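You operate a simulated robot arm through the tools that you are given. There is no shell and no other tool. Be economical: measure what you need, move in short steps, check, and stop when the job is done.

Carry out the task below with a simulated two-armed robot. There is one attempt and no reset: what you move stays moved.

JOB
Put the tea strainer on the high shelf of the shelf unit. Pick up the blue mug with one hand, pass it to the other hand and put it on the top of the window sill. Shut the cupboard door by the chest. Open the top drawer of the white chest, fetch the orange duster cloth and set it in the window end of the top drawer and shut the drawer again. Press the yellow mute button to switch it off. Press the beat button of the low case to switch it off. Open the sliding window. The order is free. Set down upright: tea strainer, blue mug.
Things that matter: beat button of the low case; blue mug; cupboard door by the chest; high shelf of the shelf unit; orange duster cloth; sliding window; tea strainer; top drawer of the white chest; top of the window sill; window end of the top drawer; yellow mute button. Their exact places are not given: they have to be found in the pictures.

It is judged by the outcome, as a careful person would: the job done as asked, and still so three seconds after it is handed in. It fails if anything else is knocked over, pushed out of place, dropped, spilled or broken. Flat cloth is picked up by pressing the open fingertips on it (5 to 10 N) and closing them slowly along it; thin cloth reads only 2 to 8 mm in the jaws.

ROBOT AND FRAMES
Two 6-joint arms with two-finger grippers on one trunk, on a base that drives. Base frame: it is fixed to the floor where the robot stands at the start and does not move with it; the origin is under the middle of the robot, x ahead of it, y to its left, z up; the surface under the hand at the start is at about z = 0.82. Units: m, rad, N and s.
The left shoulder is at the start at [0.07, 0.176, 1.165], the right one opposite. With the tool pointing down near the work surface each hand reaches from about 0.46 to 0.8 m from the robot's upright axis, wherever it stands, measured 20 degrees to its own side. Places, roughly: beat button of the low case [-3.2, -3.1, 0.8]; blue mug (13x8x10 cm) [0.5, 0, 0.9]; cupboard door by the chest [0.2, -1.9, 0.3]; high shelf of the shelf unit [0.6, -1.6, 1.2]; orange duster cloth (10x8x4 cm) [0.4, -2.6, 0.8]; sliding window [0, -4.2, 1.5]; tea strainer (9x9x10 cm) [0.7, 0, 0.9]; top drawer of the white chest [0.5, -2.4, 0.7]; top of the window sill (86x24 cm) [0.14, -4, 0.92]; window end of the top drawer [0.5, -2.6, 0.6]; yellow mute button [-1.6, -3.1, 0.8]. Payload 2.45 kg a hand.
Tool frame (each hand has its own): the origin (TCP) lies between the finger pads and is the grasp point; the fingertips stand 0.026 m ahead of it; z points along the fingers, y is the line along which they close. Largest opening 0.096 m; the body of the gripper starts 0.069 m behind the TCP.
Orientation is that of the tool frame in the base frame, as a unit quaternion [w, x, y, z]. With the fingers straight down and closing along the base's y, the tool's x points along the base's -x, its y along +y and its z along -z.

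CONTROLS
- The arms move only by the tool jog_arm. It takes "left_increments", "right_increments" or both (then of equal length, played together; a hand with none holds still); each is one flat list of numbers, 6 for each row, row after row: the shift along the tool's x, y, z in mm, then the turn, a rotation vector about the tool's x, y, z in rad. In form: [tx, ty, tz, rx, ry, rz, tx, ty, tz, rx, ry, rz, ...]. A call has 1 to 12 rows; each row is the pose to reach, as a shift and turn from the pose commanded when the call began, along the tool's axes at that moment. "left_jaw" and "right_jaw" are, for a hand that has rows, the closure in counts, from 0 (fully open) to 255 (shut), set as the call begins (left out, the last holds). Each row takes 0.2 s and may step no farther than 0.05 m and 0.15 rad from the row before; otherwise, or with a gripper value out of range, the whole call is refused. A pose out of reach is approached as far as the arm can. The call stops where the force on the tool passes 40 N (or 10 N more than at its start, if that is more) or the arm is blocked; 0.2 s more then pass. Each finger halts on what it meets, pressing with about 22 N; the grip force reading is that of the motor and also rises with nothing between the fingers. The clock runs only during rows and for 0.2 s after the last one: add rows that repeat a pose to give the fingers time. It gives the time, the measured TCP pose, the force on the tool (base axes), the opening and the grip force at its end, in the units of the frame above (readings bear some noise), with the torque about the TCP (base axes, N m) and any sound that the robot's microphone picked up, and new pictures: "views" is both (left out), scene, wrist or none (wrist: the cameras of the hands that moved).
- Cameras (640 x 400 px; columns grow to the right, rows downward): "scene" is now at [0.1251, 0.016, 1.4573]; the picture's right is [0.21, -0.98, 0.00], its down [-0.78, -0.17, -0.60] and it looks along [0.59, 0.13, -0.80] (base axes); focal length 263 px, centre (320, 200). "left" rides on the left gripper at [0.082, -0.003, -0.098] in its tool frame; the picture's right is [0.04, 1.00, 0.00], its down [-0.73, 0.03, -0.68] and it looks along [-0.68, 0.03, 0.73] (tool axes); focal length 256 px, centre (320, 200). "right" rides on the right gripper at [0.082, 0.003, -0.098] in its tool frame; the picture's right is [-0.04, 1.00, 0.00], its down [-0.73, -0.03, -0.68] and it looks along [-0.68, -0.03, 0.73] (tool axes); focal length 256 px, centre (320, 200).
- raise_lower(by): slides the trunk up (or, below 0, down) by that many m; the arms and the scene camera ride with it, the base frame stays. It gives what a move gives, with no picture.
- roll_base(legs): drives the robot by 1 to 6 legs, each [ahead, left, turn to the left] in m, m and rad, along the robot's own axes; the way and the turn of a leg run together, so that a leg with both is an arc; at most 1.5 m and 3.142 rad a leg. The arms and the cameras ride along, it lands a little off, and it stops where it bumps. It gives what a move gives, and a new picture of the scene camera.
- pan_tilt(pan, tilt): turns the head with the scene camera to pan (to the left, within 1.501 rad either way) and tilt (down, from -0.506 to 1.204), counted from straight ahead of the robot. It gives what a move gives, and a new picture of the scene camera.
- probe_pixels(camera, pixels): for up to 12 pixels [column, row] of the newest picture of that camera ("zoom" is the newest enlarged one), the place [x, y, z] in the base frame of the surface seen there, good to about 0.003 m. The clock stands still meanwhile.
- enlarge(camera, box): a new picture of the part [left, top, right, bottom] of that camera's present view, enlarged. The clock stands still meanwhile.
- close_job(): hands the job in; it is judged then, once.

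Go step by step. Measure first, check grasps and placings, and put right what went wrong. The budget is 131 turns and 260 pictures, counting those below and the enlarged ones. Unless the task says otherwise, let go and move clear before handing in.

The tools are called as a command line: name --argument value ..., lists and objects as JSON in quotes. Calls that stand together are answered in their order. jog_arm: Moves the arms, as the interface text tells. Its arguments: {"type":"object","properties":{"left_increments":{"type":"array","items":{"type":"number"}},"left_jaw":{"type":"number"},"right_increments":{"type":"array","items":{"type":"number"}},"right_jaw":{"type":"number"},"views":{"type":"string","enum":["both","scene","wrist","none"]}},"required":[]} The other tools are called the same way: raise_lower (by) slides the trunk up or down; roll_base (legs) drives the base; pan_tilt (pan, tilt) turns the head that bears the scene camera; probe_pixels (camera, pixels) gives the place of the surface under pixels of a picture; enlarge (camera, box) takes an enlarged picture of a part of a camera's view; close_job () hands the job in.

At the start:

```text
clock: 0.0
left_position: [0.6146, 0.2423, 1.0672]
left_tool_rot: [0.001, 0.0, 1.0, -0.001]
left_ft_force: [0.0, 0.1, 1.0]
left_wrist_torque: [0.04, -0.03, -0.04]
left_opening: 0.0962
left_finger_force: 0.0
right_position: [0.5519, -0.1394, 1.0387]
right_tool_rot: [-0.001, 0.0, 1.0, 0.001]
right_ft_force: [-0.8, -0.1, 0.5]
right_wrist_torque: [0.03, 0.0, -0.01]
right_opening: 0.0959
right_finger_force: 0.1
trunk travel left (down, up): [-0.65, 0.19]
robot x, y, heading: [0.0025, 0.0002, -0.001]
head pan, tilt: [0.213, 0.927]
```

scene: 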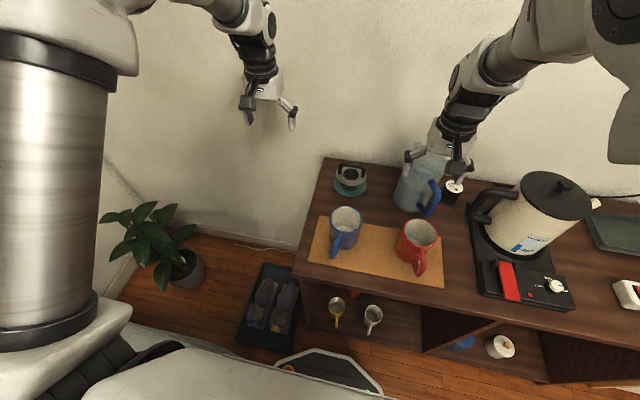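
right: 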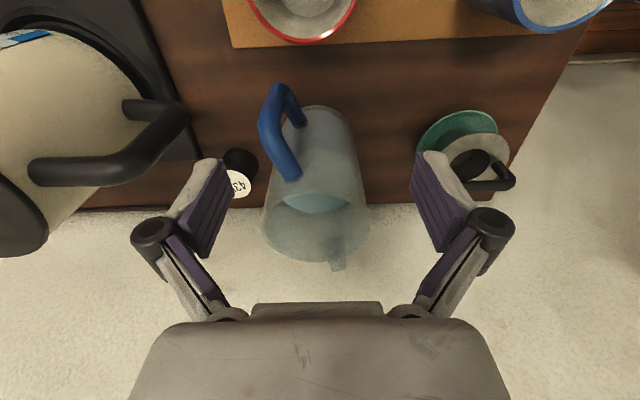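
left: 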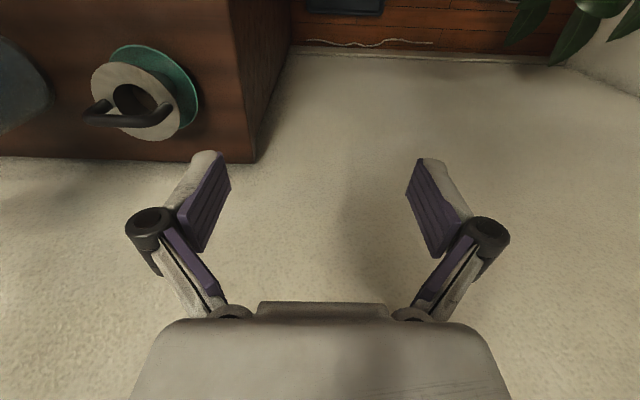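

The scene shows the blue mug near (345,225) and a teal/white item at (350,178), which may be the tea strainer. I'll measure these and take a closer look.

enlarge --camera "scene" --box '[290, 140, 480, 290]'

probe_pixels --camera "scene" --pixels '[[345, 210], [333, 220], [360, 218], [340, 242], [350, 172], [340, 188], [365, 185], [320, 165], [300, 260], [420, 165], [310, 225]]'

probe_pixels --camera "left" --pixels '[[140, 70], [195, 90], [100, 115], [140, 137], [150, 120], [170, 55], [250, 160], [95, 75], [175, 125], [130, 97]]'

```text
2.67 times, centred on (385, 215) of scene
```

zoom: 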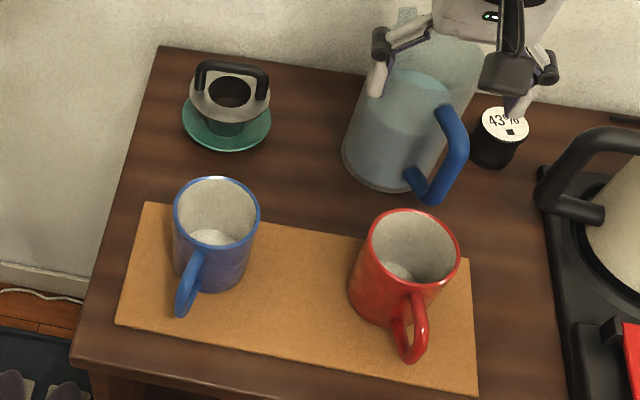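

```text
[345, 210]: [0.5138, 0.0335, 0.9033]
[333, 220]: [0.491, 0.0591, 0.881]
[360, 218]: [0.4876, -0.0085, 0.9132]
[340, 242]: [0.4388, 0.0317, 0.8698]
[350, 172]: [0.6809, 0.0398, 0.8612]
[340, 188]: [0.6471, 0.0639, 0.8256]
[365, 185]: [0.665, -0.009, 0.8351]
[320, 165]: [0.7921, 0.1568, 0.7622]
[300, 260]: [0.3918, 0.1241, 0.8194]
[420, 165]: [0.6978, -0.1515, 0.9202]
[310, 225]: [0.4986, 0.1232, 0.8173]
```

```text
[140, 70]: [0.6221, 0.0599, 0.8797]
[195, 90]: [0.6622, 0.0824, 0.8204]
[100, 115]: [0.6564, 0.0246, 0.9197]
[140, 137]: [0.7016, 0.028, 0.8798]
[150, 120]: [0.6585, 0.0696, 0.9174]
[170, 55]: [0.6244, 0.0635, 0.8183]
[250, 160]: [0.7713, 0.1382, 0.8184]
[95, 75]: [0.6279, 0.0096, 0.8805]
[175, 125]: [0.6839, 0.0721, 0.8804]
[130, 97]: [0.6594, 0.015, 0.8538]
```

The strainer stands at about (0.66, 0.045) with an arch handle at z≈0.92. The blue mug is at about (0.49, 0.03) with its handle toward −x. I'll take closer views to get the exact geometry.

enlarge --camera "left" --box '[50, 20, 250, 160]'

enlarge --camera "scene" --box '[310, 150, 390, 260]'

```text
2.86 times, centred on (150, 90) of left
```

zoom: 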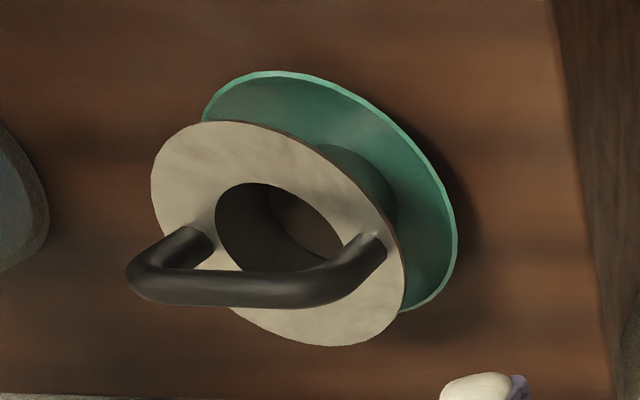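

```text
3.64 times, centred on (350, 205) of scene
```

zoom: 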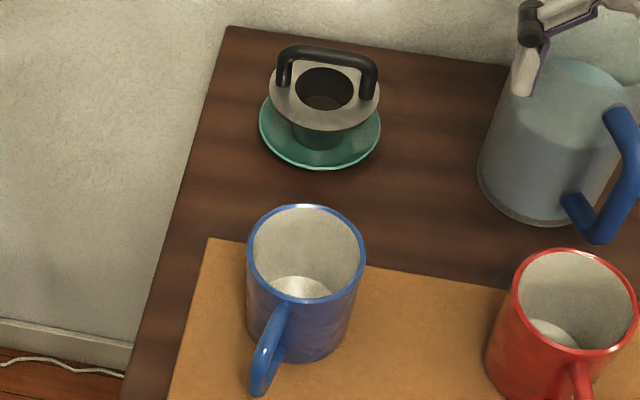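

probe_pixels --camera "zoom" --pixels '[[305, 205], [248, 250], [365, 265], [258, 388], [285, 310], [270, 355], [300, 355], [288, 50], [330, 52], [370, 65], [262, 130], [380, 130]]'

```text
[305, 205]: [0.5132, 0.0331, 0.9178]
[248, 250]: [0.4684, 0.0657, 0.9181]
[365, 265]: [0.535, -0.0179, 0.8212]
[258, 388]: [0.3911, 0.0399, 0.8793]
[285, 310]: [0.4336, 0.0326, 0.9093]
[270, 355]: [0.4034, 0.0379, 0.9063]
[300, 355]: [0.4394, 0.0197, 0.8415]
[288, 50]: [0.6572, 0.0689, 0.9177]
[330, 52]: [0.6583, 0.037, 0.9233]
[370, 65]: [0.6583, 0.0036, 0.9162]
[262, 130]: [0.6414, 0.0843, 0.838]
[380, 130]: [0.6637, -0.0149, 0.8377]
```

The mug centre is ≈(0.474, 0.03) with radius 0.04, rim z 0.918, and handle reaching x 0.39. The strainer bar runs along y at x=0.658 and z 0.92. Before choosing grasps I'll look at the shelf and the rest of the room.

pan_tilt --pan -1.2 --tilt 0.25

```text
clock: 1.5
left_position: [0.6143, 0.2437, 1.0655]
left_tool_rot: [0.001, 0.0, 1.0, -0.001]
left_ft_force: [-0.1, 0.5, 0.0]
left_wrist_torque: [-0.02, -0.01, 0.0]
left_opening: 0.096
left_finger_force: 0.1
right_position: [0.5527, -0.14, 1.039]
right_tool_rot: [-0.001, 0.0, 1.0, 0.0]
right_ft_force: [-0.5, 0.3, -0.5]
right_wrist_torque: [-0.04, -0.05, 0.0]
right_opening: 0.0962
right_finger_force: 0.0
trunk travel left (down, up): [-0.65, 0.19]
robot x, y, heading: [-0.0006, 0.0021, -0.004]
head pan, tilt: [-1.201, 0.25]
```

scene: 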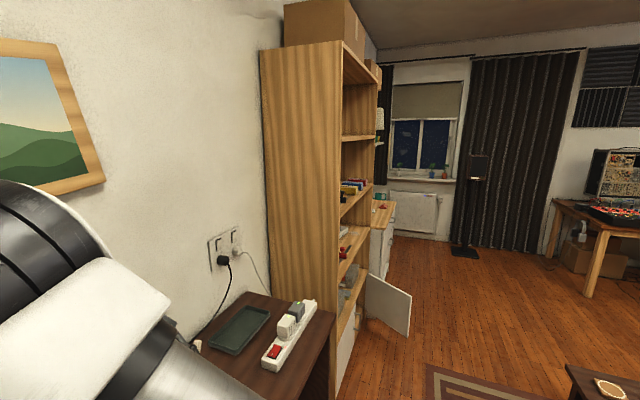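

The tall shelf unit faces −x, and the open cupboard door shows at (390,305). I'll measure the shelves and the layout from here.

enlarge --camera "scene" --box '[250, 30, 450, 350]'

probe_pixels --camera "scene" --pixels '[[345, 70], [342, 100], [345, 150], [355, 125], [350, 205], [345, 260], [365, 300], [408, 330], [408, 290], [330, 390], [265, 200], [335, 200]]'

```text
1.25 times, centred on (350, 190) of scene
```

zoom: 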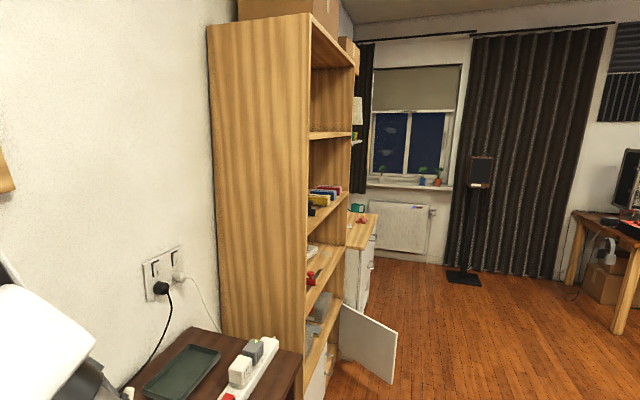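

```text
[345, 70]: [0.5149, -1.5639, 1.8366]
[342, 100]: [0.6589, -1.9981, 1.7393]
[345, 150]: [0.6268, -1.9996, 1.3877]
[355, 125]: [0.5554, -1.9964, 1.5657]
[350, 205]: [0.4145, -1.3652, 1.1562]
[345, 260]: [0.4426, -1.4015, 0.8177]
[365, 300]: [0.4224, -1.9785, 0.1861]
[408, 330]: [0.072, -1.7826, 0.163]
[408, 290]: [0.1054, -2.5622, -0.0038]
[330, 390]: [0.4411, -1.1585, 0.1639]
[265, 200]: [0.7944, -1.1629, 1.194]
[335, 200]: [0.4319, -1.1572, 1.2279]
```

The high shelf with books is at z≈1.16, between y −1.16 and −2.0, with its front at x≈0.43. I'll raise the trunk a bit, back the base off 0.12 m to give both hands room, and then look at the table again.

raise_lower --by 0.08

roll_base --legs '[[-0.13, 0, 0]]'

pan_tilt --pan 0.0 --tilt 0.85

```text
clock: 2.7
left_position: [0.6134, 0.2417, 1.1458]
left_tool_rot: [0.001, 0.0, 1.0, -0.001]
left_ft_force: [0.0, 0.1, 0.0]
left_wrist_torque: [-0.01, 0.0, 0.0]
left_opening: 0.0961
left_finger_force: 0.1
right_position: [0.5529, -0.1401, 1.1189]
right_tool_rot: [0.0, 0.0, 1.0, -0.001]
right_ft_force: [-0.2, -0.5, 0.2]
right_wrist_torque: [0.0, -0.02, -0.02]
right_opening: 0.0959
right_finger_force: 0.1
trunk travel left (down, up): [-0.73, 0.11]
robot x, y, heading: [-0.0011, -0.0035, -0.003]
head pan, tilt: [-1.201, 0.25]
```

```text
clock: 4.0
left_position: [0.4861, 0.2418, 1.1461]
left_tool_rot: [0.0, 0.001, 1.0, -0.001]
left_ft_force: [-0.2, -0.3, -0.4]
left_wrist_torque: [0.02, 0.02, 0.0]
left_opening: 0.096
left_finger_force: 0.0
right_position: [0.4244, -0.1393, 1.1164]
right_tool_rot: [0.0, -0.001, 1.0, 0.0]
right_ft_force: [0.4, 0.8, -0.3]
right_wrist_torque: [-0.02, 0.04, 0.0]
right_opening: 0.0963
right_finger_force: 0.0
trunk travel left (down, up): [-0.73, 0.11]
robot x, y, heading: [-0.1274, -0.0032, 0.002]
head pan, tilt: [-1.201, 0.25]
```

scene: 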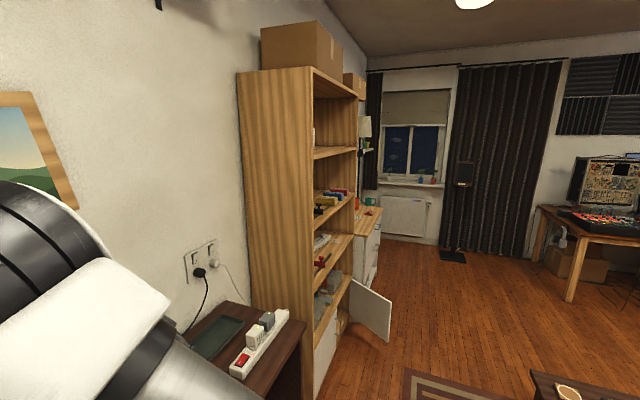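

```text
clock: 5.4
left_position: [0.4844, 0.2416, 1.1465]
left_tool_rot: [0.001, 0.0, 1.0, -0.001]
left_ft_force: [-0.4, 0.5, 0.1]
left_wrist_torque: [0.01, 0.02, 0.03]
left_opening: 0.0962
left_finger_force: 0.1
right_position: [0.4234, -0.1403, 1.1193]
right_tool_rot: [0.0, -0.001, 1.0, -0.001]
right_ft_force: [-0.9, 0.3, 0.5]
right_wrist_torque: [0.01, 0.05, -0.04]
right_opening: 0.096
right_finger_force: 0.0
trunk travel left (down, up): [-0.73, 0.11]
robot x, y, heading: [-0.1305, -0.0004, -0.003]
head pan, tilt: [0.0, 0.85]
```

scene: 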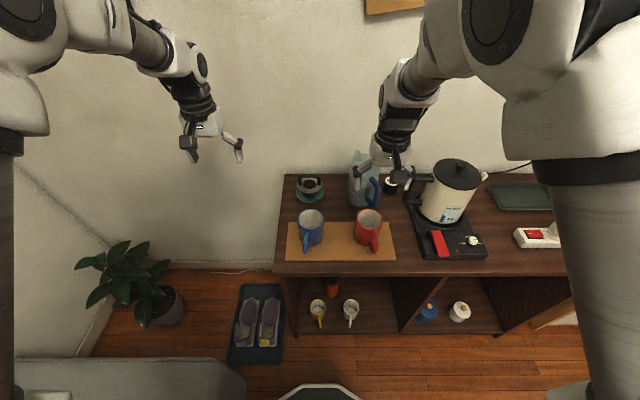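

The base is at x=−0.13. I'll bring the right hand to a stand-off behind the blue mug's handle, pitched 45° and closing along y.

jog_arm --right_increments '[15, 30, 28, 0, -0.131, 0, 30, 59, 55, 0, -0.262, 0, 45, 89, 83, 0, -0.393, 0, 61, 119, 111, 0, -0.524, 0, 76, 148, 138, 0, -0.654, 0, 91, 178, 166, 0, -0.785, 0, 91, 178, 166, 0, -0.785, 0]' --right_jaw 130

```text
clock: 7.0
left_position: [0.4842, 0.2423, 1.1458]
left_tool_rot: [0.0, 0.001, 1.0, -0.001]
left_ft_force: [-0.2, 0.0, -0.1]
left_wrist_torque: [0.02, 0.03, 0.0]
left_opening: 0.0959
left_finger_force: 0.2
right_position: [0.4307, -0.1466, 1.0094]
right_tool_rot: [0.321, 0.005, 0.945, 0.063]
right_ft_force: [-0.3, -0.3, -0.1]
right_wrist_torque: [0.05, 0.0, 0.01]
right_opening: 0.0469
right_finger_force: 0.0
right hand out of reach, approached as far as the arm can: row 1, 2, 3, 4, 5, 6, 7
trunk travel left (down, up): [-0.73, 0.11]
robot x, y, heading: [-0.1264, 0.0005, 0.002]
head pan, tilt: [0.0, 0.85]
```

scene: 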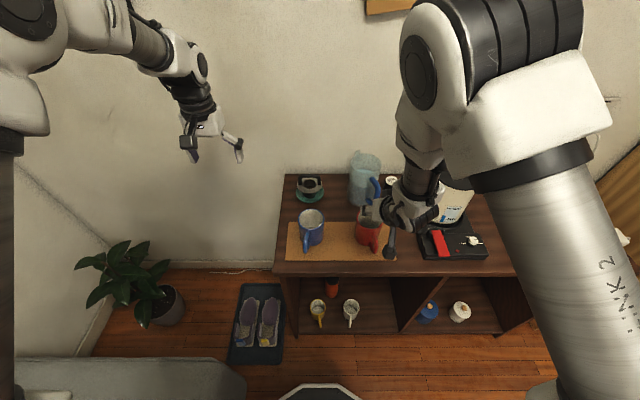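
right: 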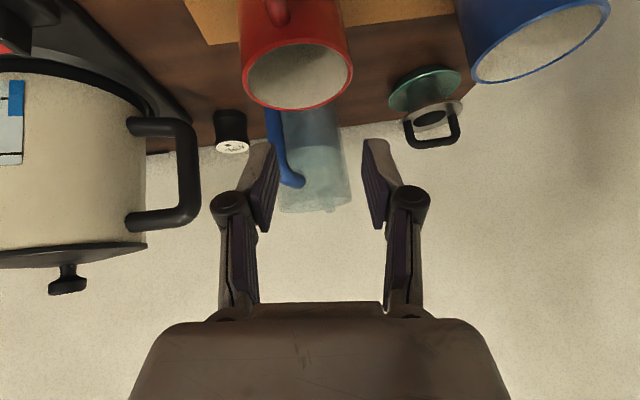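

The target was too close to the body for that pitch, so the arm stopped short with nothing touched. I'll back off 0.13 m more and shift left 0.08 m so that the handle lies inside the right hand's reach.

roll_base --legs '[[-0.14, 0, 0], [0, 0.08, 0]]'

```text
clock: 9.0
left_position: [0.3431, 0.295, 1.1453]
left_tool_rot: [0.001, -0.003, 1.0, -0.004]
left_ft_force: [-0.3, 1.3, -0.2]
left_wrist_torque: [-0.08, -0.04, -0.03]
left_opening: 0.0959
left_finger_force: 0.1
right_position: [0.2926, -0.0962, 1.0151]
right_tool_rot: [0.324, 0.005, 0.944, 0.063]
right_ft_force: [0.0, 0.7, -0.1]
right_wrist_torque: [-0.04, 0.02, -0.05]
right_opening: 0.047
right_finger_force: 0.0
trunk travel left (down, up): [-0.73, 0.11]
robot x, y, heading: [-0.2696, 0.0492, 0.004]
head pan, tilt: [0.0, 0.85]
stopped in leg 2: the robot was blocked; the commanded pose is now the measured one
```

scene: 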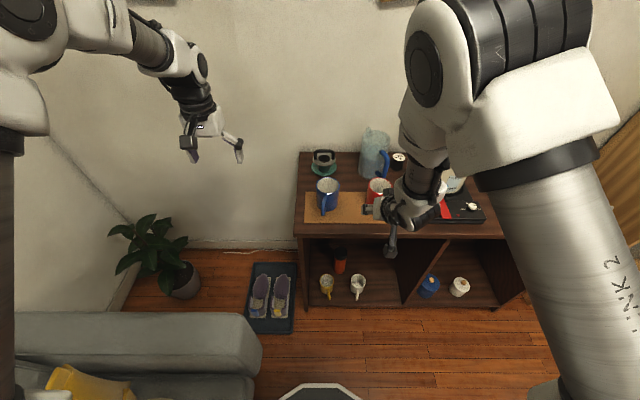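

The sofa blocked the last few cm, and the base is at (−0.27, 0.05), which is enough. I'll ease 1 cm off the sofa and then move the right hand to the stand-off behind the blue handle.

jog_arm --right_increments '[3, 31, 24, 0.028, -0.031, -0.014, 6, 61, 49, 0.057, -0.062, -0.028, 9, 92, 73, 0.085, -0.093, -0.043, 12, 123, 98, 0.113, -0.124, -0.057, 12, 123, 98, 0.113, -0.124, -0.057]' --right_jaw 130

```text
clock: 10.2
left_position: [0.3465, 0.2893, 1.1464]
left_tool_rot: [0.0, -0.001, 1.0, -0.001]
left_ft_force: [0.3, 0.1, 0.6]
left_wrist_torque: [-0.01, -0.06, 0.02]
left_opening: 0.0963
left_finger_force: 0.1
right_position: [0.4007, -0.0483, 1.0073]
right_tool_rot: [0.335, -0.003, 0.941, 0.05]
right_ft_force: [-0.5, -0.7, 0.0]
right_wrist_torque: [-0.02, 0.01, -0.01]
right_opening: 0.0473
right_finger_force: 0.1
right hand out of reach, approached as far as the arm can: row 1, 2, 3, 4, 5
trunk travel left (down, up): [-0.73, 0.11]
robot x, y, heading: [-0.2674, 0.0437, 0.004]
head pan, tilt: [0.0, 0.85]
```

scene: 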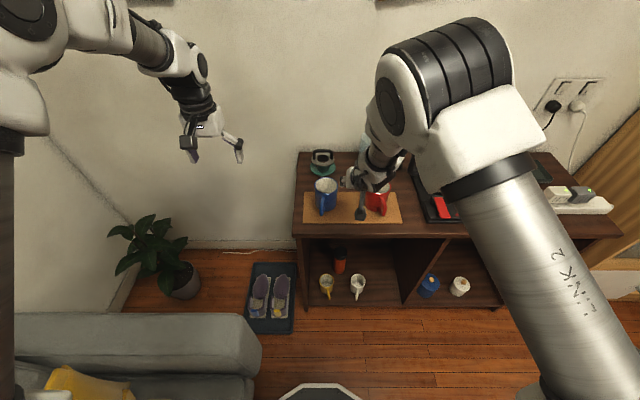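
right: 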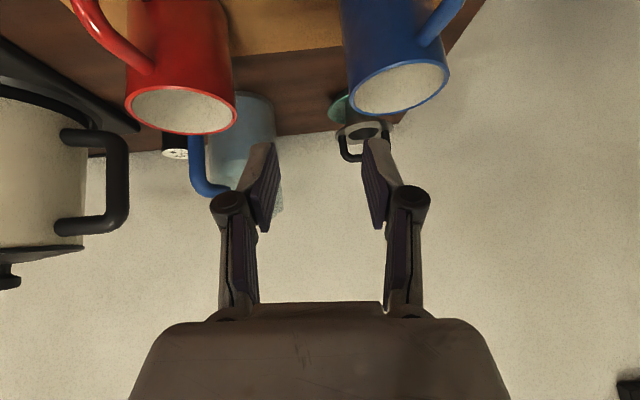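

The arm stopped short again, and the inner limit near the midline looks larger than I assumed. I'll back off another 0.1 m and send a zero row to learn which pose is the commanded one.

roll_base --legs '[[-0.1, 0, 0]]'

jog_arm --right_increments '[0, 0, 0, 0, 0, 0]' --views "none"

```text
clock: 11.3
left_position: [0.2458, 0.2882, 1.1443]
left_tool_rot: [0.001, -0.001, 1.0, 0.0]
left_ft_force: [-0.2, 0.5, 0.7]
left_wrist_torque: [-0.02, 0.01, -0.01]
left_opening: 0.0958
left_finger_force: 0.0
right_position: [0.3007, -0.0495, 1.0044]
right_tool_rot: [0.332, -0.003, 0.942, 0.05]
right_ft_force: [0.7, 0.5, 0.1]
right_wrist_torque: [0.05, 0.03, -0.01]
right_opening: 0.047
right_finger_force: 0.1
trunk travel left (down, up): [-0.73, 0.11]
robot x, y, heading: [-0.366, 0.0398, 0.004]
head pan, tilt: [0.0, 0.85]
```

scene: 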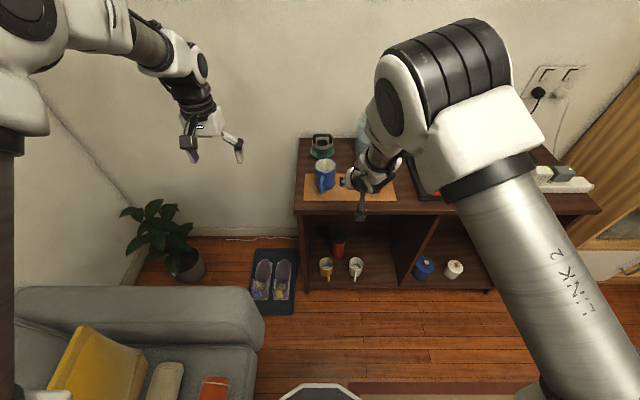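

```text
clock: 11.7
left_position: [0.2472, 0.2874, 1.1458]
left_tool_rot: [-0.001, -0.001, 1.0, -0.001]
left_ft_force: [0.3, -0.4, -0.4]
left_wrist_torque: [-0.01, 0.03, -0.03]
left_opening: 0.0956
left_finger_force: 0.1
right_position: [0.3022, -0.0521, 1.0022]
right_tool_rot: [0.332, -0.001, 0.942, 0.05]
right_ft_force: [0.6, -0.3, -0.6]
right_wrist_torque: [-0.03, 0.03, 0.03]
right_opening: 0.047
right_finger_force: 0.0
trunk travel left (down, up): [-0.73, 0.11]
robot x, y, heading: [-0.366, 0.0441, 0.004]
head pan, tilt: [0.0, 0.85]
```

A zero row is accepted, so the commanded pose now equals the measured one. From the new base position I'll retry the stand-off.

jog_arm --right_increments '[3, 27, 25, 0.031, -0.036, -0.012, 6, 55, 50, 0.062, -0.072, -0.024, 9, 82, 75, 0.093, -0.108, -0.036, 9, 82, 75, 0.093, -0.108, -0.036]' --right_jaw 130

```text
clock: 12.7
left_position: [0.2452, 0.2873, 1.1463]
left_tool_rot: [0.001, 0.0, 1.0, -0.001]
left_ft_force: [0.1, 0.2, -0.2]
left_wrist_torque: [0.0, 0.02, 0.0]
left_opening: 0.096
left_finger_force: 0.0
right_position: [0.3687, 0.0161, 0.9745]
right_tool_rot: [0.341, -0.026, 0.938, 0.062]
right_ft_force: [0.2, 0.4, 0.9]
right_wrist_torque: [0.02, -0.04, 0.03]
right_opening: 0.0471
right_finger_force: 0.0
right hand out of reach, approached as far as the arm can: row 1, 2, 3, 4
trunk travel left (down, up): [-0.73, 0.11]
robot x, y, heading: [-0.3662, 0.0428, 0.004]
head pan, tilt: [0.0, 0.85]
```

scene: 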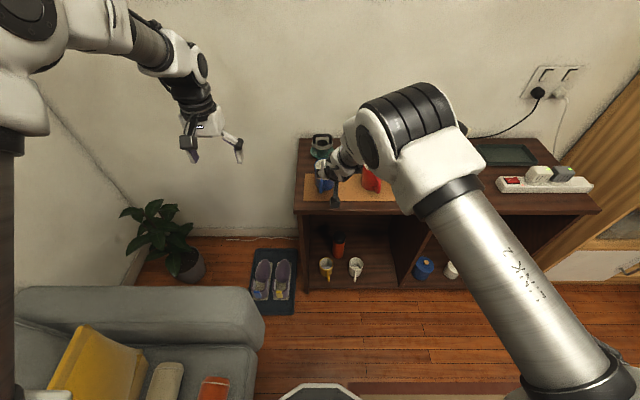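
right: 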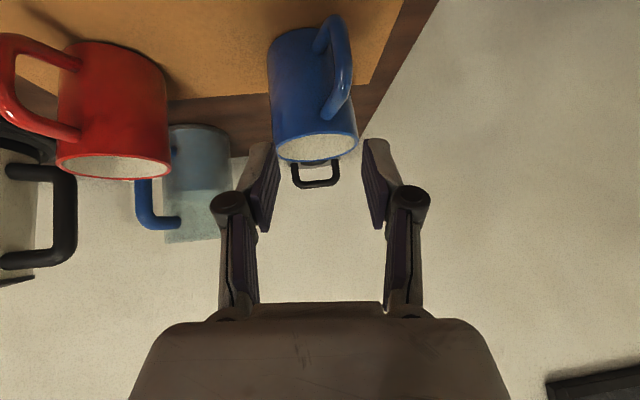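

The pitch seems limited by how high the shoulder sits above the work. I'll retract the right hand, lower the trunk 0.25 m, and go to the stand-off again from there.

jog_arm --right_increments '[0, 0, -40, 0, 0, 0, 0, 0, -80, 0, 0, 0, 0, 0, -110, 0, 0, 0]' --views "none"

raise_lower --by -0.25

```text
clock: 13.7
left_position: [0.2459, 0.2881, 1.146]
left_tool_rot: [0.0, -0.001, 1.0, 0.0]
left_ft_force: [0.0, -0.9, -0.2]
left_wrist_torque: [0.01, 0.04, 0.01]
left_opening: 0.0957
left_finger_force: 0.1
right_position: [0.3093, -0.0396, 1.0236]
right_tool_rot: [0.312, -0.007, 0.948, 0.07]
right_ft_force: [1.3, 0.4, -0.6]
right_wrist_torque: [0.03, 0.05, 0.01]
right_opening: 0.0467
right_finger_force: 0.0
right hand out of reach, approached as far as the arm can: row 1, 2, 3
trunk travel left (down, up): [-0.73, 0.11]
robot x, y, heading: [-0.3663, 0.0437, 0.003]
head pan, tilt: [0.0, 0.85]
stopped in row 3 (right hand): the arm was blocked; the commanded pose is now the measured one
```

```text
clock: 16.3
left_position: [0.245, 0.288, 0.8961]
left_tool_rot: [0.001, -0.001, 1.0, -0.001]
left_ft_force: [0.5, 0.2, 0.2]
left_wrist_torque: [0.01, 0.0, -0.01]
left_opening: 0.096
left_finger_force: 0.0
right_position: [0.3087, -0.0407, 0.7735]
right_tool_rot: [0.313, -0.007, 0.947, 0.069]
right_ft_force: [-0.2, 0.0, -0.7]
right_wrist_torque: [-0.03, 0.01, -0.01]
right_opening: 0.0474
right_finger_force: 0.1
trunk travel left (down, up): [-0.48, 0.36]
robot x, y, heading: [-0.3693, 0.0428, 0.008]
head pan, tilt: [0.0, 0.85]
```

The trunk is lowered and the right hand is at (0.309, −0.041, 0.774). I'll move it up to the stand-off at (0.33, 0.0375, 0.955) with the 45° pitch.

jog_arm --right_increments '[-24, 20, -24, 0.027, -0.029, -0.008, -49, 40, -48, 0.053, -0.059, -0.016, -73, 59, -73, 0.08, -0.088, -0.024, -98, 79, -97, 0.106, -0.118, -0.032, -122, 99, -121, 0.133, -0.147, -0.04, -122, 99, -121, 0.133, -0.147, -0.04]' --right_jaw 130

```text
clock: 17.2
left_position: [0.2436, 0.2883, 0.8953]
left_tool_rot: [0.001, -0.001, 1.0, -0.001]
left_ft_force: [0.1, -0.2, -0.2]
left_wrist_torque: [-0.06, -0.01, -0.03]
left_opening: 0.0961
left_finger_force: 0.1
right_position: [0.3285, -0.0424, 0.7986]
right_tool_rot: [0.278, 0.018, 0.96, 0.033]
right_ft_force: [-3.1, 1.6, -4.2]
right_wrist_torque: [-0.13, 0.07, 0.16]
right_opening: 0.0478
right_finger_force: 0.7
right hand out of reach, approached as far as the arm can: row 1, 2, 3, 4
trunk travel left (down, up): [-0.48, 0.36]
robot x, y, heading: [-0.3671, 0.0414, 0.0]
head pan, tilt: [0.0, 0.85]
stopped in row 4 (right hand): the arm was blocked; the commanded pose is now the measured one
```

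scene: 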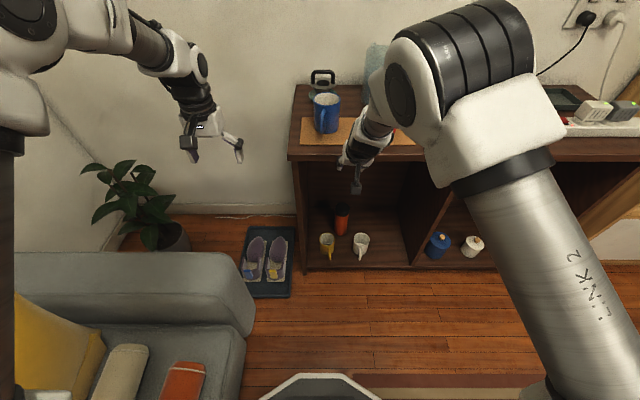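
right: 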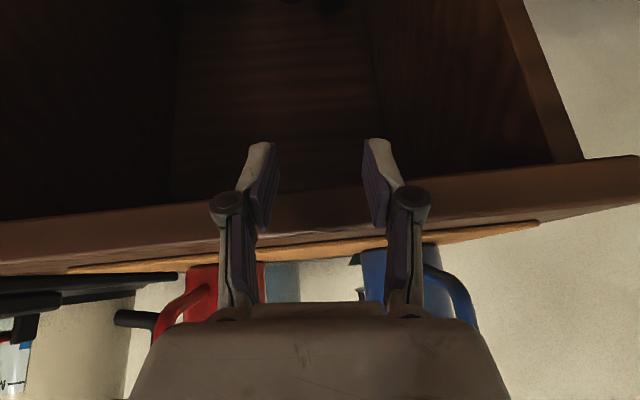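

The fingers touched the table's front edge lightly at 4 N. I'll back the base away into free space, raise the trunk, and test how far the wrist can pitch at a comfortable spot.

roll_base --legs '[[-0.15, 0, 0]]'

raise_lower --by 0.15

jog_arm --right_increments '[-25, -20, -5, 0, 0, 0, -50, -40, -10, 0, 0, 0, -75, -60, -15, 0, 0, 0, -75, -60, -15, 0, -0.13, 0, -75, -60, -15, 0, -0.26, 0, -75, -60, -15, 0, -0.39, 0, -75, -60, -15, 0, -0.52, 0]' --views "scene"

```text
clock: 18.6
left_position: [0.0918, 0.2876, 0.8964]
left_tool_rot: [0.001, -0.002, 1.0, -0.001]
left_ft_force: [-0.9, -0.3, 0.6]
left_wrist_torque: [-0.03, -0.02, 0.03]
left_opening: 0.0961
left_finger_force: 0.1
right_position: [0.1763, -0.0433, 0.8019]
right_tool_rot: [0.281, 0.018, 0.959, 0.033]
right_ft_force: [0.3, 0.1, -0.6]
right_wrist_torque: [0.0, -0.01, 0.01]
right_opening: 0.047
right_finger_force: 0.0
trunk travel left (down, up): [-0.48, 0.36]
robot x, y, heading: [-0.5222, 0.042, 0.007]
head pan, tilt: [0.0, 0.85]
```

scene: 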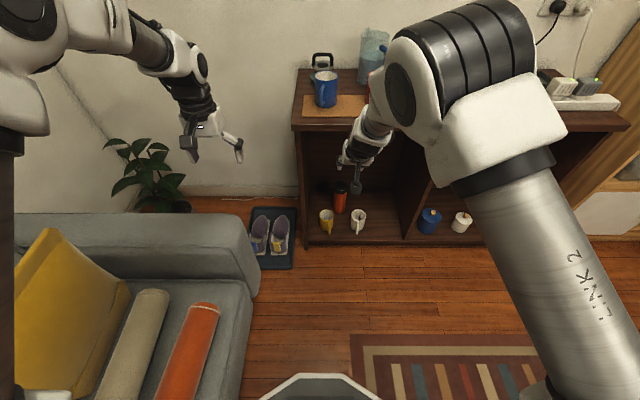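

```text
clock: 20.4
left_position: [0.0935, 0.2887, 1.0456]
left_tool_rot: [0.001, -0.002, 1.0, -0.001]
left_ft_force: [0.4, 0.3, 0.0]
left_wrist_torque: [0.02, -0.01, 0.02]
left_opening: 0.0959
left_finger_force: 0.1
right_position: [0.1782, -0.0421, 0.9512]
right_tool_rot: [0.28, 0.018, 0.959, 0.033]
right_ft_force: [-0.5, 0.2, -0.4]
right_wrist_torque: [0.03, 0.03, 0.01]
right_opening: 0.0468
right_finger_force: 0.0
trunk travel left (down, up): [-0.63, 0.21]
robot x, y, heading: [-0.5188, 0.0447, 0.005]
head pan, tilt: [0.0, 0.85]
```

```text
clock: 22.0
left_position: [0.0926, 0.2883, 1.0453]
left_tool_rot: [0.002, -0.002, 1.0, 0.0]
left_ft_force: [0.2, -0.8, -1.9]
left_wrist_torque: [0.0, 0.03, 0.0]
left_opening: 0.096
left_finger_force: 0.1
right_position: [0.2335, -0.1072, 1.0]
right_tool_rot: [0.519, 0.025, 0.854, 0.028]
right_ft_force: [0.1, -0.2, -0.4]
right_wrist_torque: [0.02, -0.02, 0.0]
right_opening: 0.0473
right_finger_force: 0.0
trunk travel left (down, up): [-0.63, 0.21]
robot x, y, heading: [-0.5192, 0.0438, 0.004]
head pan, tilt: [0.0, 0.85]
```

scene: 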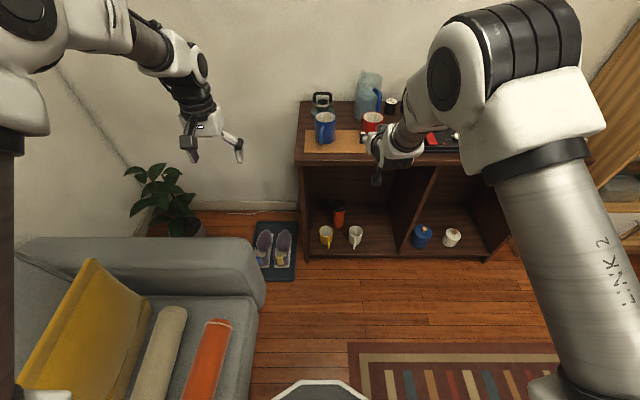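

At rel (0.75, −0.15) a 62° pitch is fine, so the target must sit farther out and to the right. I'll reposition the base near (−0.36, 0.0) turned 0.3 rad left, with the trunk slightly higher for clearance.

raise_lower --by 0.05

roll_base --legs '[[0, -0.04, 0], [0.16, 0, 0], [0, 0, 0.3]]'

```text
clock: 22.9
left_position: [0.0935, 0.2875, 1.0963]
left_tool_rot: [0.0, -0.003, 1.0, -0.001]
left_ft_force: [0.2, 0.3, 0.1]
left_wrist_torque: [-0.01, -0.01, 0.02]
left_opening: 0.0961
left_finger_force: 0.1
right_position: [0.2327, -0.1074, 1.0498]
right_tool_rot: [0.518, 0.025, 0.855, 0.027]
right_ft_force: [-0.7, -0.4, 0.3]
right_wrist_torque: [0.02, 0.0, 0.02]
right_opening: 0.0472
right_finger_force: 0.1
trunk travel left (down, up): [-0.68, 0.16]
robot x, y, heading: [-0.5213, 0.0443, 0.009]
head pan, tilt: [0.0, 0.85]
```

```text
clock: 25.8
left_position: [0.1493, 0.4211, 1.0952]
left_tool_rot: [0.0, -0.156, 0.988, -0.001]
left_ft_force: [-1.1, -0.4, -0.1]
left_wrist_torque: [0.0, -0.04, 0.01]
left_opening: 0.0957
left_finger_force: 0.0
right_position: [0.4016, 0.0878, 1.0493]
right_tool_rot: [0.508, -0.107, 0.848, 0.107]
right_ft_force: [0.3, 0.7, 0.7]
right_wrist_torque: [0.01, 0.01, -0.01]
right_opening: 0.047
right_finger_force: 0.0
trunk travel left (down, up): [-0.68, 0.16]
robot x, y, heading: [-0.3599, 0.0054, 0.314]
head pan, tilt: [0.0, 0.85]
```

scene: 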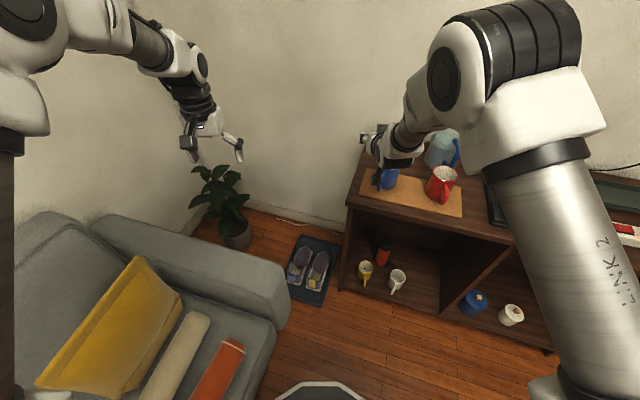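

The right hand is at (0.402, 0.088, 1.049) with the mug in front to the right. I'll move to the stand-off 9 cm behind the handle, pitched about 50°.

jog_arm --right_increments '[33, -7, -5, 0.098, 0.05, 0.044, 67, -13, -10, 0.197, 0.1, 0.088, 100, -20, -14, 0.296, 0.149, 0.133, 134, -26, -19, 0.394, 0.199, 0.177, 134, -26, -19, 0.394, 0.199, 0.177]' --right_jaw 130

```text
clock: 27.0
left_position: [0.1498, 0.423, 1.0967]
left_tool_rot: [0.001, -0.156, 0.988, -0.001]
left_ft_force: [0.5, 0.2, 0.1]
left_wrist_torque: [-0.01, -0.02, 0.0]
left_opening: 0.0963
left_finger_force: 0.0
right_position: [0.3348, 0.045, 0.938]
right_tool_rot: [0.42, 0.062, 0.905, -0.028]
right_ft_force: [0.3, 0.6, -0.5]
right_wrist_torque: [-0.01, 0.02, 0.03]
right_opening: 0.047
right_finger_force: 0.1
trunk travel left (down, up): [-0.68, 0.16]
robot x, y, heading: [-0.3588, 0.0033, 0.311]
head pan, tilt: [0.0, 0.85]
```

scene: 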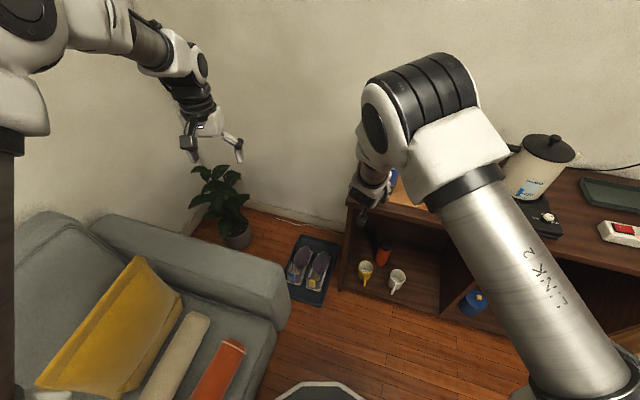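
right: 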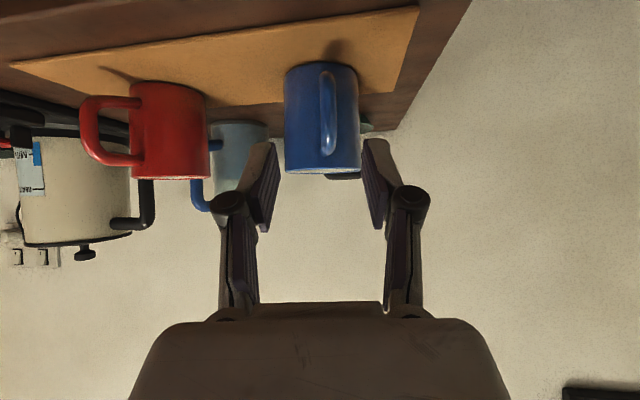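

The stand-off is reached and the handle shows at (327,112), nearly centred. I'll measure the handle from this camera before going in.

probe_pixels --camera "right" --pixels '[[327, 80], [328, 112], [328, 145], [320, 112], [336, 112], [290, 130], [352, 130], [322, 172]]'

```text
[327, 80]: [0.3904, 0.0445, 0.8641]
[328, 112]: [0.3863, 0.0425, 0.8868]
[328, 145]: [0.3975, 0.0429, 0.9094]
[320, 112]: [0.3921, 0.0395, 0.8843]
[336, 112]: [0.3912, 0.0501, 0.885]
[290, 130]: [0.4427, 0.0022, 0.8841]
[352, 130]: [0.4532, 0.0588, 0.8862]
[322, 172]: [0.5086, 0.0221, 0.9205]
```

The handle bar is centred at about (0.394, 0.044, 0.885). I'll advance 80 mm along the tool and then close.

jog_arm --right_increments '[1, 7, 30, 0, 0, 0, 2, 7, 60, 0, 0, 0, 2, 7, 80, 0, 0, 0]' --views "none"

jog_arm --right_increments '[0, 0, 0, 0, 0, 0, 0, 0, 0, 0, 0, 0, 0, 0, 0, 0, 0, 0]' --right_jaw 255

```text
clock: 27.8
left_position: [0.1511, 0.4223, 1.0953]
left_tool_rot: [0.001, -0.156, 0.988, -0.001]
left_ft_force: [0.2, -0.8, -0.1]
left_wrist_torque: [-0.01, -0.02, 0.0]
left_opening: 0.0959
left_finger_force: 0.1
right_position: [0.3933, 0.0453, 0.8829]
right_tool_rot: [0.421, 0.06, 0.905, -0.029]
right_ft_force: [0.8, -0.1, -0.4]
right_wrist_torque: [0.0, 0.0, 0.03]
right_opening: 0.0469
right_finger_force: 0.0
trunk travel left (down, up): [-0.68, 0.16]
robot x, y, heading: [-0.3581, 0.0029, 0.315]
head pan, tilt: [0.0, 0.85]
```

```text
clock: 28.6
left_position: [0.1505, 0.4217, 1.0952]
left_tool_rot: [0.002, -0.156, 0.988, 0.0]
left_ft_force: [0.3, 0.7, -0.5]
left_wrist_torque: [0.02, -0.06, 0.02]
left_opening: 0.0961
left_finger_force: 0.0
right_position: [0.3916, 0.0473, 0.8846]
right_tool_rot: [0.421, 0.06, 0.905, -0.029]
right_ft_force: [0.2, 0.1, 0.4]
right_wrist_torque: [0.03, 0.01, 0.0]
right_opening: 0.0107
right_finger_force: 21.7
trunk travel left (down, up): [-0.68, 0.16]
robot x, y, heading: [-0.3583, 0.0069, 0.315]
head pan, tilt: [0.0, 0.85]
```

scene: 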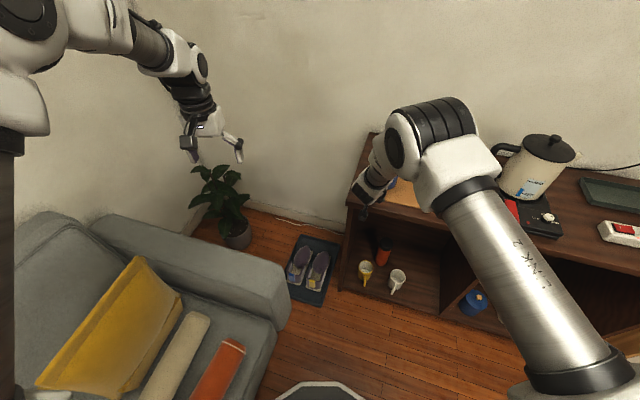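
right: 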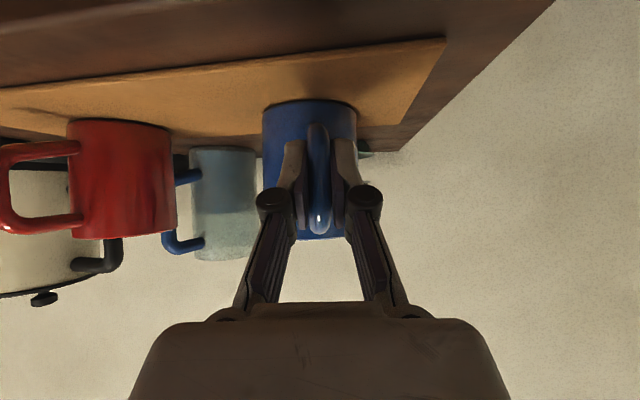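

The jaws hold the handle at 10.7 mm and 22 N. I'll lift straight up 12 cm and check.

jog_arm --right_increments '[-23, 0, -19, 0, 0, 0, -46, 0, -39, 0, 0, 0, -69, 0, -58, 0, 0, 0, -92, 0, -78, 0, 0, 0, -92, 0, -78, 0, 0, 0]' --views "wrist"

```text
clock: 29.8
left_position: [0.1504, 0.4225, 1.0955]
left_tool_rot: [-0.001, -0.155, 0.988, -0.001]
left_ft_force: [1.0, 0.0, 0.0]
left_wrist_torque: [0.0, -0.01, -0.01]
left_opening: 0.0959
left_finger_force: 0.0
right_position: [0.3921, 0.049, 1.0047]
right_tool_rot: [0.421, 0.059, 0.905, -0.028]
right_ft_force: [-0.6, 0.5, -0.7]
right_wrist_torque: [-0.02, 0.01, -0.01]
right_opening: 0.0
right_finger_force: 22.0
trunk travel left (down, up): [-0.68, 0.16]
robot x, y, heading: [-0.3554, 0.0057, 0.312]
head pan, tilt: [0.0, 0.85]
```

right: 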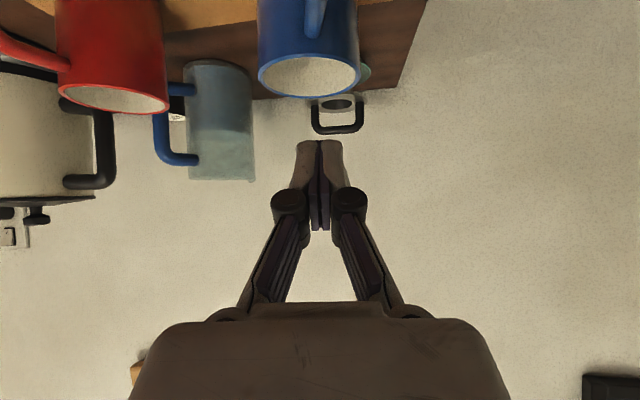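

The handle slipped out and the mug still stands upright on the mat, so I'll change the grip. The right hand will straddle the mug body from this pitch, and the left will later take it by the far rim. First I'll measure the rim.

probe_pixels --camera "right" --pixels '[[260, 72], [359, 72], [308, 97], [290, 94], [335, 93], [313, 30], [306, 57], [308, 92]]'

enlarge --camera "right" --box '[240, 0, 400, 140]'

```text
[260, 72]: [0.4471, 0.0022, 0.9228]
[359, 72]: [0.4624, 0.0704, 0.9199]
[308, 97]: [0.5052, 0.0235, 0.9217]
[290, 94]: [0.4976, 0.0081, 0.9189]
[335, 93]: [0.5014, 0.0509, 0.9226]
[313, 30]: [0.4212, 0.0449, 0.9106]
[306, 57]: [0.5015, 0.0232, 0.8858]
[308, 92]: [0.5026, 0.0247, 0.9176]
```

```text
2.86 times, centred on (320, 70) of right
```

zoom: 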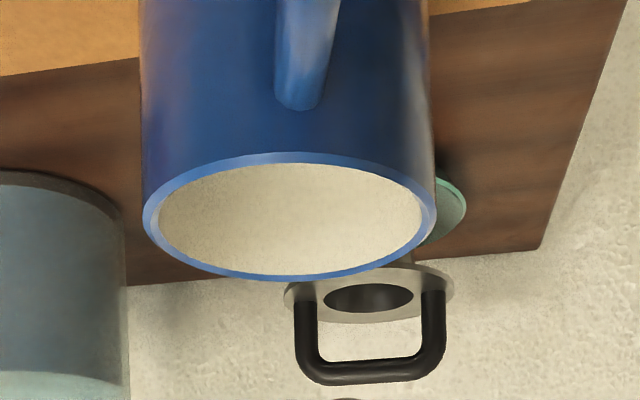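

The mug rim is centred at (0.467, 0.034) with radius 0.0385. With open jaws I'll line up and slide in along the tool axis to straddle it.

jog_arm --right_increments '[18, -2, 15, 0, 0, 0, 36, -5, 30, 0, 0, 0, 36, -5, 30, 0, 0, 0, 36, -5, 60, 0, 0, 0, 36, -5, 95, 0, 0, 0, 36, -5, 131, 0, 0, 0, 36, -5, 131, 0, 0, 0]' --right_jaw 0 --views "wrist"

```text
clock: 31.4
left_position: [0.1496, 0.4229, 1.0961]
left_tool_rot: [0.001, -0.155, 0.988, -0.001]
left_ft_force: [0.0, -1.0, -0.6]
left_wrist_torque: [0.01, 0.01, -0.02]
left_opening: 0.0959
left_finger_force: 0.0
right_position: [0.4669, 0.0343, 0.8949]
right_tool_rot: [0.42, 0.06, 0.905, -0.029]
right_ft_force: [-0.5, -0.3, 0.2]
right_wrist_torque: [0.0, 0.02, -0.01]
right_opening: 0.0957
right_finger_force: 0.1
trunk travel left (down, up): [-0.68, 0.16]
robot x, y, heading: [-0.3577, 0.0055, 0.314]
head pan, tilt: [0.0, 0.85]
```

right: 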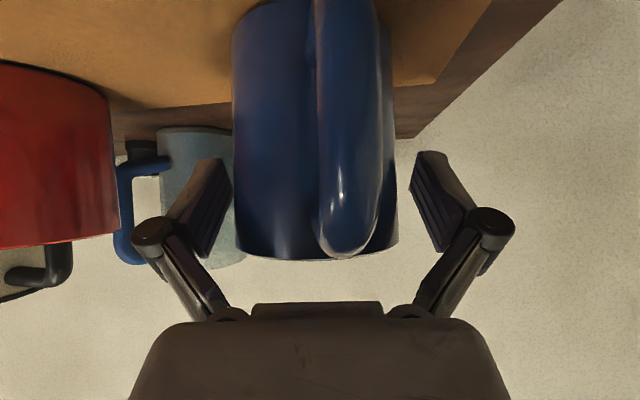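

The fingers stand on both sides of the body. I'll close and lift 4 cm slowly.

jog_arm --right_increments '[0, 0, 0, 0, 0, 0, 0, 0, 0, 0, 0, 0, 0, 0, 0, 0, 0, 0, -8, 0, -6, 0, 0, 0, -16, 0, -13, 0, 0, 0, -31, 0, -26, 0, 0, 0, -31, 0, -26, 0, 0, 0]' --right_jaw 255

```text
clock: 33.0
left_position: [0.1505, 0.4225, 1.0953]
left_tool_rot: [0.0, -0.156, 0.988, -0.001]
left_ft_force: [0.2, 0.2, 0.5]
left_wrist_torque: [-0.02, 0.0, -0.01]
left_opening: 0.0961
left_finger_force: 0.1
right_position: [0.4673, 0.0331, 0.9336]
right_tool_rot: [0.42, 0.059, 0.905, -0.028]
right_ft_force: [0.2, -0.4, -2.1]
right_wrist_torque: [-0.01, -0.01, -0.03]
right_opening: 0.0759
right_finger_force: 22.5
trunk travel left (down, up): [-0.68, 0.16]
robot x, y, heading: [-0.3566, 0.0039, 0.316]
head pan, tilt: [0.0, 0.85]
```

scene: 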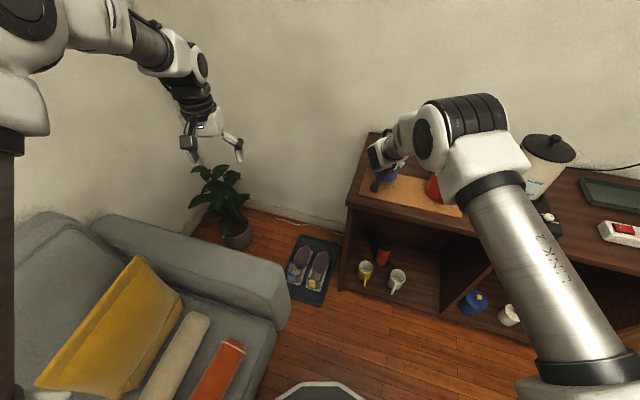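
right: 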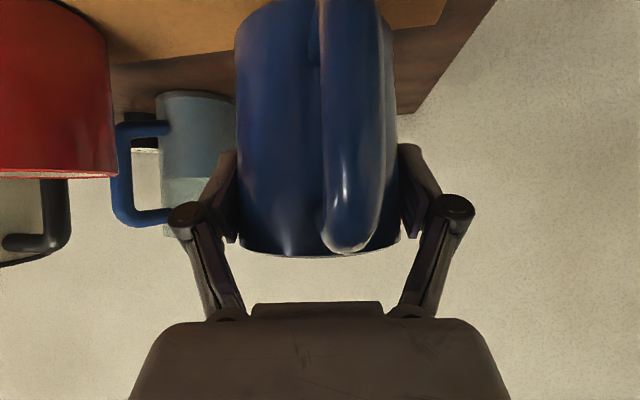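

The mug hangs securely at 76 mm and about 2 N. I'll bring it in front of the robot at about (0.233, 0.197, 1.06), turning the right hand to point left so that the left hand can take the far rim.

jog_arm --right_increments '[6, 12, -25, -0.114, 0, -0.096, 12, 24, -50, -0.228, 0, -0.193, 19, 35, -75, -0.341, 0, -0.289, 25, 47, -100, -0.455, 0, -0.385, 31, 59, -125, -0.569, 0, -0.482, 37, 71, -150, -0.683, 0.001, -0.578, 43, 83, -175, -0.796, 0.001, -0.674, 49, 95, -200, -0.91, 0.001, -0.77, 56, 106, -225, -1.024, 0.001, -0.867, 62, 118, -250, -1.138, 0.001, -0.963, 68, 130, -275, -1.251, 0.001, -1.059, 68, 130, -275, -1.251, 0.001, -1.059]'

```text
clock: 35.6
left_position: [0.1501, 0.4227, 1.0953]
left_tool_rot: [0.0, -0.156, 0.988, 0.0]
left_ft_force: [-0.6, -0.5, 0.1]
left_wrist_torque: [0.04, 0.0, 0.02]
left_opening: 0.0961
left_finger_force: 0.1
right_position: [0.2334, 0.1942, 1.0586]
right_tool_rot: [0.306, -0.622, 0.661, 0.288]
right_ft_force: [0.3, 0.6, -2.8]
right_wrist_torque: [0.03, -0.03, 0.0]
right_opening: 0.0759
right_finger_force: 22.3
trunk travel left (down, up): [-0.68, 0.16]
robot x, y, heading: [-0.3585, 0.0047, 0.311]
head pan, tilt: [0.0, 0.85]
```

scene: 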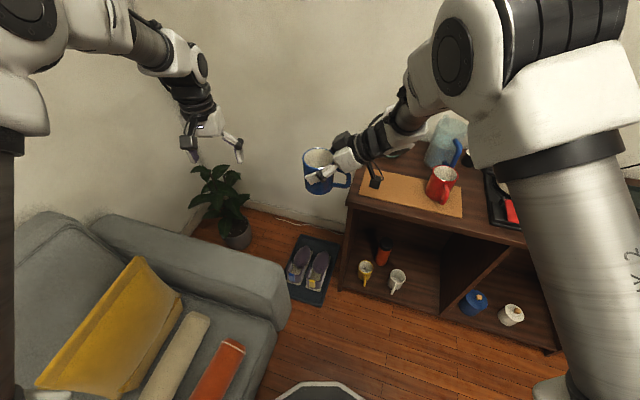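
right: 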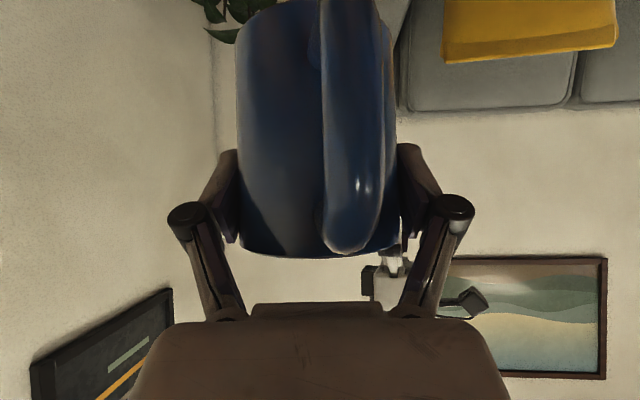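

The mug is now in front at (320,170), upright and well presented. I'll zoom in and measure its rim.

enlarge --camera "scene" --box '[270, 120, 400, 220]'

probe_pixels --camera "scene" --pixels '[[303, 160], [310, 150], [320, 148], [330, 152], [334, 160], [304, 180], [307, 170]]'

```text
4.00 times, centred on (335, 170) of scene
```

zoom: 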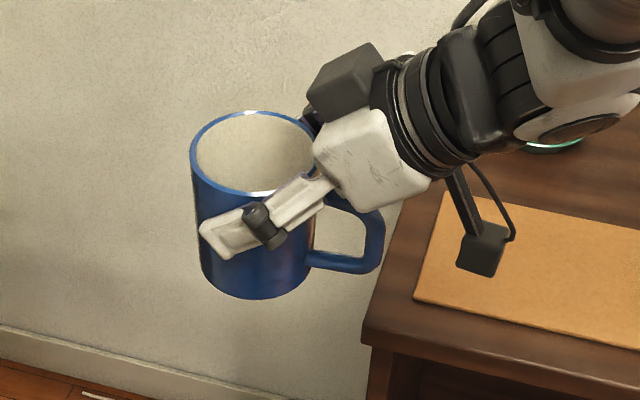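

```text
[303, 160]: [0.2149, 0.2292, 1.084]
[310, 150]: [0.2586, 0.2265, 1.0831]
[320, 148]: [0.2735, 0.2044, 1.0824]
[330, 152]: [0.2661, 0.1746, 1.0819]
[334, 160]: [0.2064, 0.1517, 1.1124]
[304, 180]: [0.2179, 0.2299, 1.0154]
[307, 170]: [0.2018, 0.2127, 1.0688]
```

The rim is centred at (0.236, 0.196) at z 1.083. I'll bring the left hand above its far (+y) wall, with its closing axis turned to the radial direction and the jaws half open.

jog_arm --left_increments '[0, 0, -50, 0, 0, 0, 0, 0, -105, 0, 0, 0, -5, -42, -105, 0, 0, 0.074, -10, -83, -105, 0, 0, 0.148, -15, -125, -105, 0, 0, 0.222, -20, -166, -105, 0, 0, 0.296, -25, -208, -105, 0, 0, 0.37, -25, -208, -105, 0, 0, 0.37]' --left_jaw 135

```text
refused: row 2 steps farther than a row can; nothing moved
```

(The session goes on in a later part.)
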